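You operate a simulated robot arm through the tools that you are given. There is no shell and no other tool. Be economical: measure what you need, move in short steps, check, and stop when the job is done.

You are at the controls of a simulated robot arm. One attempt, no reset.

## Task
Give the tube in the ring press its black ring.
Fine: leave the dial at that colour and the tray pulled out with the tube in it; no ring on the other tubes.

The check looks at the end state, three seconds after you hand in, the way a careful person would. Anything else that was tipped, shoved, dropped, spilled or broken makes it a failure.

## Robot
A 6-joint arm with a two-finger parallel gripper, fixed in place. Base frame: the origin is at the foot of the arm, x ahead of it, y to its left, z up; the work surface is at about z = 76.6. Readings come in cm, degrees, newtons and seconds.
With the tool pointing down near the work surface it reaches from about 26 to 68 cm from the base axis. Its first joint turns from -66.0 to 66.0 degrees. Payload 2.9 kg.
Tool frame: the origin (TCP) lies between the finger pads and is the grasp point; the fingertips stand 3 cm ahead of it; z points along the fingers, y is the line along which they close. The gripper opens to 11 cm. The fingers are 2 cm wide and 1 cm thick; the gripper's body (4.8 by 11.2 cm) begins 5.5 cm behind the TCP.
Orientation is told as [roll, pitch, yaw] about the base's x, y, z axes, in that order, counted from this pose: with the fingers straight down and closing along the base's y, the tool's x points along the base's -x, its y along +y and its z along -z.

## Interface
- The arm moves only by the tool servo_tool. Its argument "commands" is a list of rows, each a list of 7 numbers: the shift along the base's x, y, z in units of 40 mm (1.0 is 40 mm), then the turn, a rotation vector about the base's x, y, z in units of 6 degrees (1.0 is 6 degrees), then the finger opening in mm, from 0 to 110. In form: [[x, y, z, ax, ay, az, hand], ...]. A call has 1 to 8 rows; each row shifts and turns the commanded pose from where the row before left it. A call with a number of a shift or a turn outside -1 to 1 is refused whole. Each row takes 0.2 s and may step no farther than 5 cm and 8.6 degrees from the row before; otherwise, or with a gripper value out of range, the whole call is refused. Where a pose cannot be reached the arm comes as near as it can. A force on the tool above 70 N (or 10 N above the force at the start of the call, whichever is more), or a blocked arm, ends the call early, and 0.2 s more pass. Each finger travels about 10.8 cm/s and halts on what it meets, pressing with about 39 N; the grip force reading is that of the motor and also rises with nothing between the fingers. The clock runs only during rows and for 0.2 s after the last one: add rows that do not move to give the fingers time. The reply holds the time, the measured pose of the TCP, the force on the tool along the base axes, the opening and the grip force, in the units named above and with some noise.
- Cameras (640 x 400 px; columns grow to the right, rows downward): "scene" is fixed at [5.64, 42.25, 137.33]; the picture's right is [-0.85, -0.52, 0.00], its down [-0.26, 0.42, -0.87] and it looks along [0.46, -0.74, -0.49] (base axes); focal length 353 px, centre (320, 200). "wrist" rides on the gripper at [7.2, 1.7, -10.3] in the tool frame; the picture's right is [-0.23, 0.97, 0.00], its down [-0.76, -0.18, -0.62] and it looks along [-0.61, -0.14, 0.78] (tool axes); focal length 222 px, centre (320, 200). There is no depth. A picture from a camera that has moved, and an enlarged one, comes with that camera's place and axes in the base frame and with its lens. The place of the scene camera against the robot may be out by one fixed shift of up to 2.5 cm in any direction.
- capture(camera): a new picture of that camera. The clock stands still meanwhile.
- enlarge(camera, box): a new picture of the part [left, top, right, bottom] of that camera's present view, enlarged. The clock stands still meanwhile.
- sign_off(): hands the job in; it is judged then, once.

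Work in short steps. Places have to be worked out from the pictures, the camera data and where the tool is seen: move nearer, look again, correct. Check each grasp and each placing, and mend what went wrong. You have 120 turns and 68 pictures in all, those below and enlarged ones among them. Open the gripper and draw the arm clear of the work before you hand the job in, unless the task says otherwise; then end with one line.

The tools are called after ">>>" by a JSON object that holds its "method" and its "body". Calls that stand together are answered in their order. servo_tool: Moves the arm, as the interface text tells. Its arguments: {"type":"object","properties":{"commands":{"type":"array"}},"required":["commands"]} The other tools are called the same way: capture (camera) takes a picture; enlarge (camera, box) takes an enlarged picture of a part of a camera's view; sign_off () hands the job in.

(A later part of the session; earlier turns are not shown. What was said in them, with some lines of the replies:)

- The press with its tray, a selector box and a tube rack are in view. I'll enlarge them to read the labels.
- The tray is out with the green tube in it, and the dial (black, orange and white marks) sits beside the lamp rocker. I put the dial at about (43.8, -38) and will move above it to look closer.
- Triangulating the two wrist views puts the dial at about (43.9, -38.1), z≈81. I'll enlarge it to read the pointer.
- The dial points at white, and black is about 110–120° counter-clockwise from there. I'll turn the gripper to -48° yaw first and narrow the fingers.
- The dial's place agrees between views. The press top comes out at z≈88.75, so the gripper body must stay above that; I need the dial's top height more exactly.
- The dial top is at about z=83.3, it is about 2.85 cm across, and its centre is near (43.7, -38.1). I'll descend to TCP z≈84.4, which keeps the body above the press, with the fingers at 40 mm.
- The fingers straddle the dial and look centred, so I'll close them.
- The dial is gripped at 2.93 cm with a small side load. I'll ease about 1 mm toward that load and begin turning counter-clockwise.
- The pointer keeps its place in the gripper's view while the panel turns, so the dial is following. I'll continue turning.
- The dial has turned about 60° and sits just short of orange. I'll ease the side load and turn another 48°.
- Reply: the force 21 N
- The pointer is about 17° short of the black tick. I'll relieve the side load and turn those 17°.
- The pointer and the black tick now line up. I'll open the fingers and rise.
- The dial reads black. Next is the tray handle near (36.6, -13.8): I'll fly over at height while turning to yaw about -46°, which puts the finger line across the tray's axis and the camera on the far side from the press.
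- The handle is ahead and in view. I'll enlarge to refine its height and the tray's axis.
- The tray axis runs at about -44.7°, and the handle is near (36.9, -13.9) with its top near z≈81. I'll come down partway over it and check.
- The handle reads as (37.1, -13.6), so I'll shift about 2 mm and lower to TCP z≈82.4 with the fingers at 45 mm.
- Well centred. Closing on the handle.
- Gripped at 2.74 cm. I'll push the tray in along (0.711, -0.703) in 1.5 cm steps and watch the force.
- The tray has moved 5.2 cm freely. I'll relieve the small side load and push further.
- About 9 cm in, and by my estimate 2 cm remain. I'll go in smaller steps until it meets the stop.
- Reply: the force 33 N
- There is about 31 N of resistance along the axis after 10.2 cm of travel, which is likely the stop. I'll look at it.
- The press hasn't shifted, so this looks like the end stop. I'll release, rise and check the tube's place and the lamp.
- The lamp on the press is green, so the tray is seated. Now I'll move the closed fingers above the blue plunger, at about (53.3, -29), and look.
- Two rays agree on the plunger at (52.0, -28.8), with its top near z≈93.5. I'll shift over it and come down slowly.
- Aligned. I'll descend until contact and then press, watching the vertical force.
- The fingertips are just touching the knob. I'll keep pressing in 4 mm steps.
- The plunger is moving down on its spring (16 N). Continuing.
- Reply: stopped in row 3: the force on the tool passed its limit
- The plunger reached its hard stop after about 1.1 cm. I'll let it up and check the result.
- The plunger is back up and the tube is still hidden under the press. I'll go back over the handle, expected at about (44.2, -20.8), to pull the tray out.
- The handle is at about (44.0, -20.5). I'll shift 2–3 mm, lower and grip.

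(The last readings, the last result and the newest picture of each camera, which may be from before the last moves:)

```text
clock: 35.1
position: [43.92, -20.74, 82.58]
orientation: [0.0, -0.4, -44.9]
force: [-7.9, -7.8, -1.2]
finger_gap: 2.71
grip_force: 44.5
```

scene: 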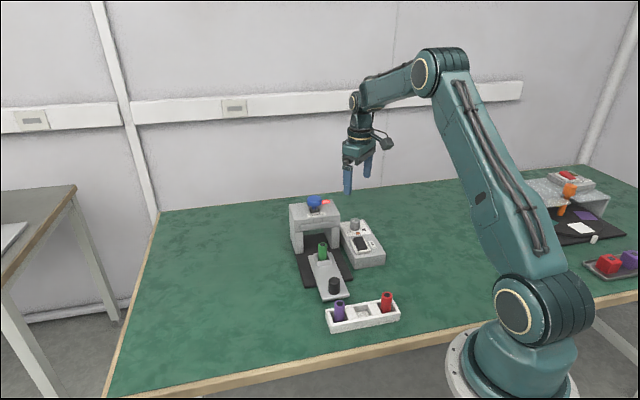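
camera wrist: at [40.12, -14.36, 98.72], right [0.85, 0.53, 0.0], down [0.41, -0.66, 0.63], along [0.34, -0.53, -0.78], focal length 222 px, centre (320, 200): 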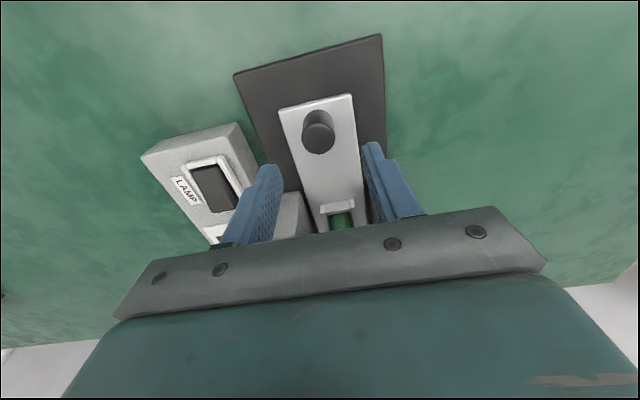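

Gripped at 2.71 cm. Pulling the tray out gently.

>>> {"method": "servo_tool", "body": {"commands": [[-0.15, 0.13, 0, 0, 0, 0, 22], [-0.24, 0.24, 0, 0, 0, 0, 22], [-0.26, 0.26, 0, 0, 0, 0, 22], [-0.26, 0.26, 0, 0, 0, 0, 22], [-0.26, 0.26, 0, 0, 0, 0, 22], [-0.26, 0.26, 0, 0, 0, 0, 22], [-0.18, 0.18, 0, 0, 0, 0, 22], [-0.1, 0.1, 0, 0, 0, 0, 22]]}}

>>> {"method": "enlarge", "body": {"camera": "scene", "box": [270, 180, 400, 310]}}

```text
clock: 36.9
position: [37.14, -13.82, 82.47]
orientation: [0.1, -0.3, -44.9]
force: [-6.0, -7.4, -6.9]
finger_gap: 2.72
grip_force: 45.0
```

```text
3.08 times, centred on (335, 245) of scene
camera zoom: at [5.64, 42.23, 137.33], right [-0.85, -0.52, 0.0], down [-0.26, 0.42, -0.87], along [0.46, -0.74, -0.49], focal length 1086 px, centre (274, 62)
```

zoom: 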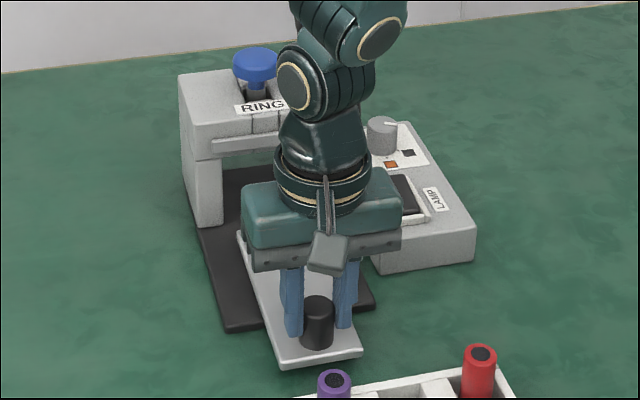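

Nearly back at its starting place. I'll pull the last 2–3 mm, then release and rise.

>>> {"method": "servo_tool", "body": {"commands": [[-0.05, 0.04, 0, 0, 0, 0, 22], [0, 0, 0, 0, 0, 0, 22], [0, 0, 0, 0, 0, 0, 35], [0, 0, 0, 0, 0, 0, 50], [0, 0, 0.5, 0, 0, 0, 50], [0, 0, 1, 0, 0, 0, 50], [0, 0, 1, 0, 0, 0, 50], [0, 0, 1, 0, 0, 0, 50]]}}

>>> {"method": "servo_tool", "body": {"commands": [[-0.3, -0.3, 1, 0, 0, 0, 60], [-0.6, -0.6, 0.5, 0, 0, 0, 60], [-0.2, -0.6, 0.5, 0, 0, 0, 60], [0, 0, 0, 0, 0, 0, 60]]}}

>>> {"method": "enlarge", "body": {"camera": "scene", "box": [270, 180, 420, 340]}}

>>> {"method": "capture", "body": {"camera": "wrist"}}

```text
clock: 38.7
position: [36.95, -13.52, 96.42]
orientation: [0.2, -0.4, -44.9]
force: [0.5, -0.6, -0.7]
finger_gap: 4.99
grip_force: 0.1
```

```text
clock: 39.7
position: [32.45, -19.63, 104.55]
orientation: [0.3, -0.5, -44.9]
force: [-0.8, -1.3, -1.2]
finger_gap: 6.01
grip_force: 0.1
```

```text
2.50 times, centred on (345, 260) of scene
camera zoom: at [5.64, 42.25, 137.33], right [-0.85, -0.52, 0.0], down [-0.26, 0.42, -0.87], along [0.46, -0.74, -0.49], focal length 882 px, centre (258, 50)
```

zoom: 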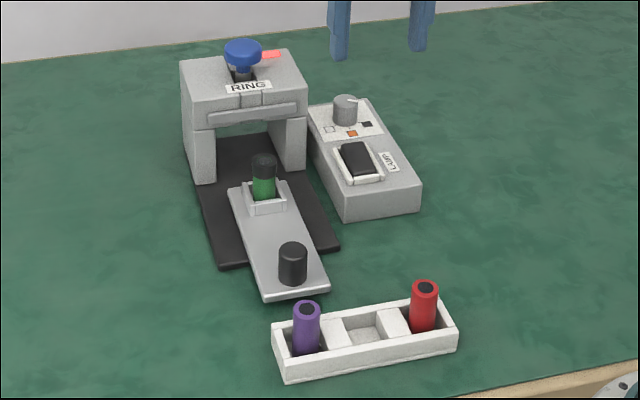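

```text
22 pictures are left
camera wrist: at [28.39, -13.22, 114.93], right [0.85, 0.53, 0.0], down [0.41, -0.66, 0.63], along [0.34, -0.53, -0.78], focal length 222 px, centre (320, 200)
```

wrist: 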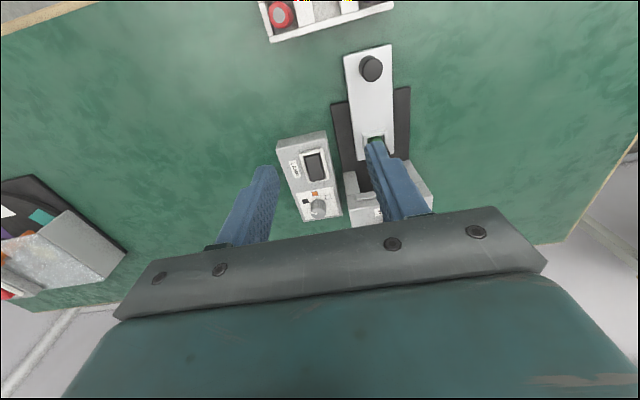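

The green tube now carries a black ring at its top, the tray is out and everything else is unmoved. One close look to confirm.

>>> {"method": "enlarge", "body": {"camera": "scene", "box": [300, 190, 390, 270]}}

```text
5.00 times, centred on (345, 230) of scene
camera zoom: at [5.64, 42.25, 137.33], right [-0.85, -0.52, 0.0], down [-0.26, 0.42, -0.87], along [0.46, -0.74, -0.49], focal length 1764 px, centre (195, 50)
```

zoom: 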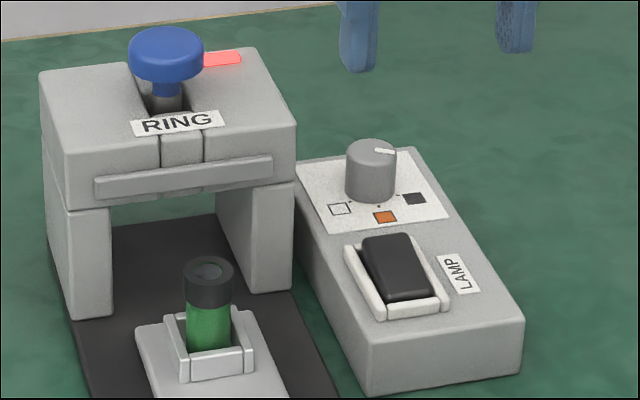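

The black ring is on the green tube, the dial is at black and the arm is clear with the gripper open. Handing in.

>>> {"method": "sign_off", "body": {}}

```text
The job is handed in.
```

The green tube in the ring press now has its black ring; I left the dial at black and the tray pulled out with the tube in it, and the other tubes have no ring.
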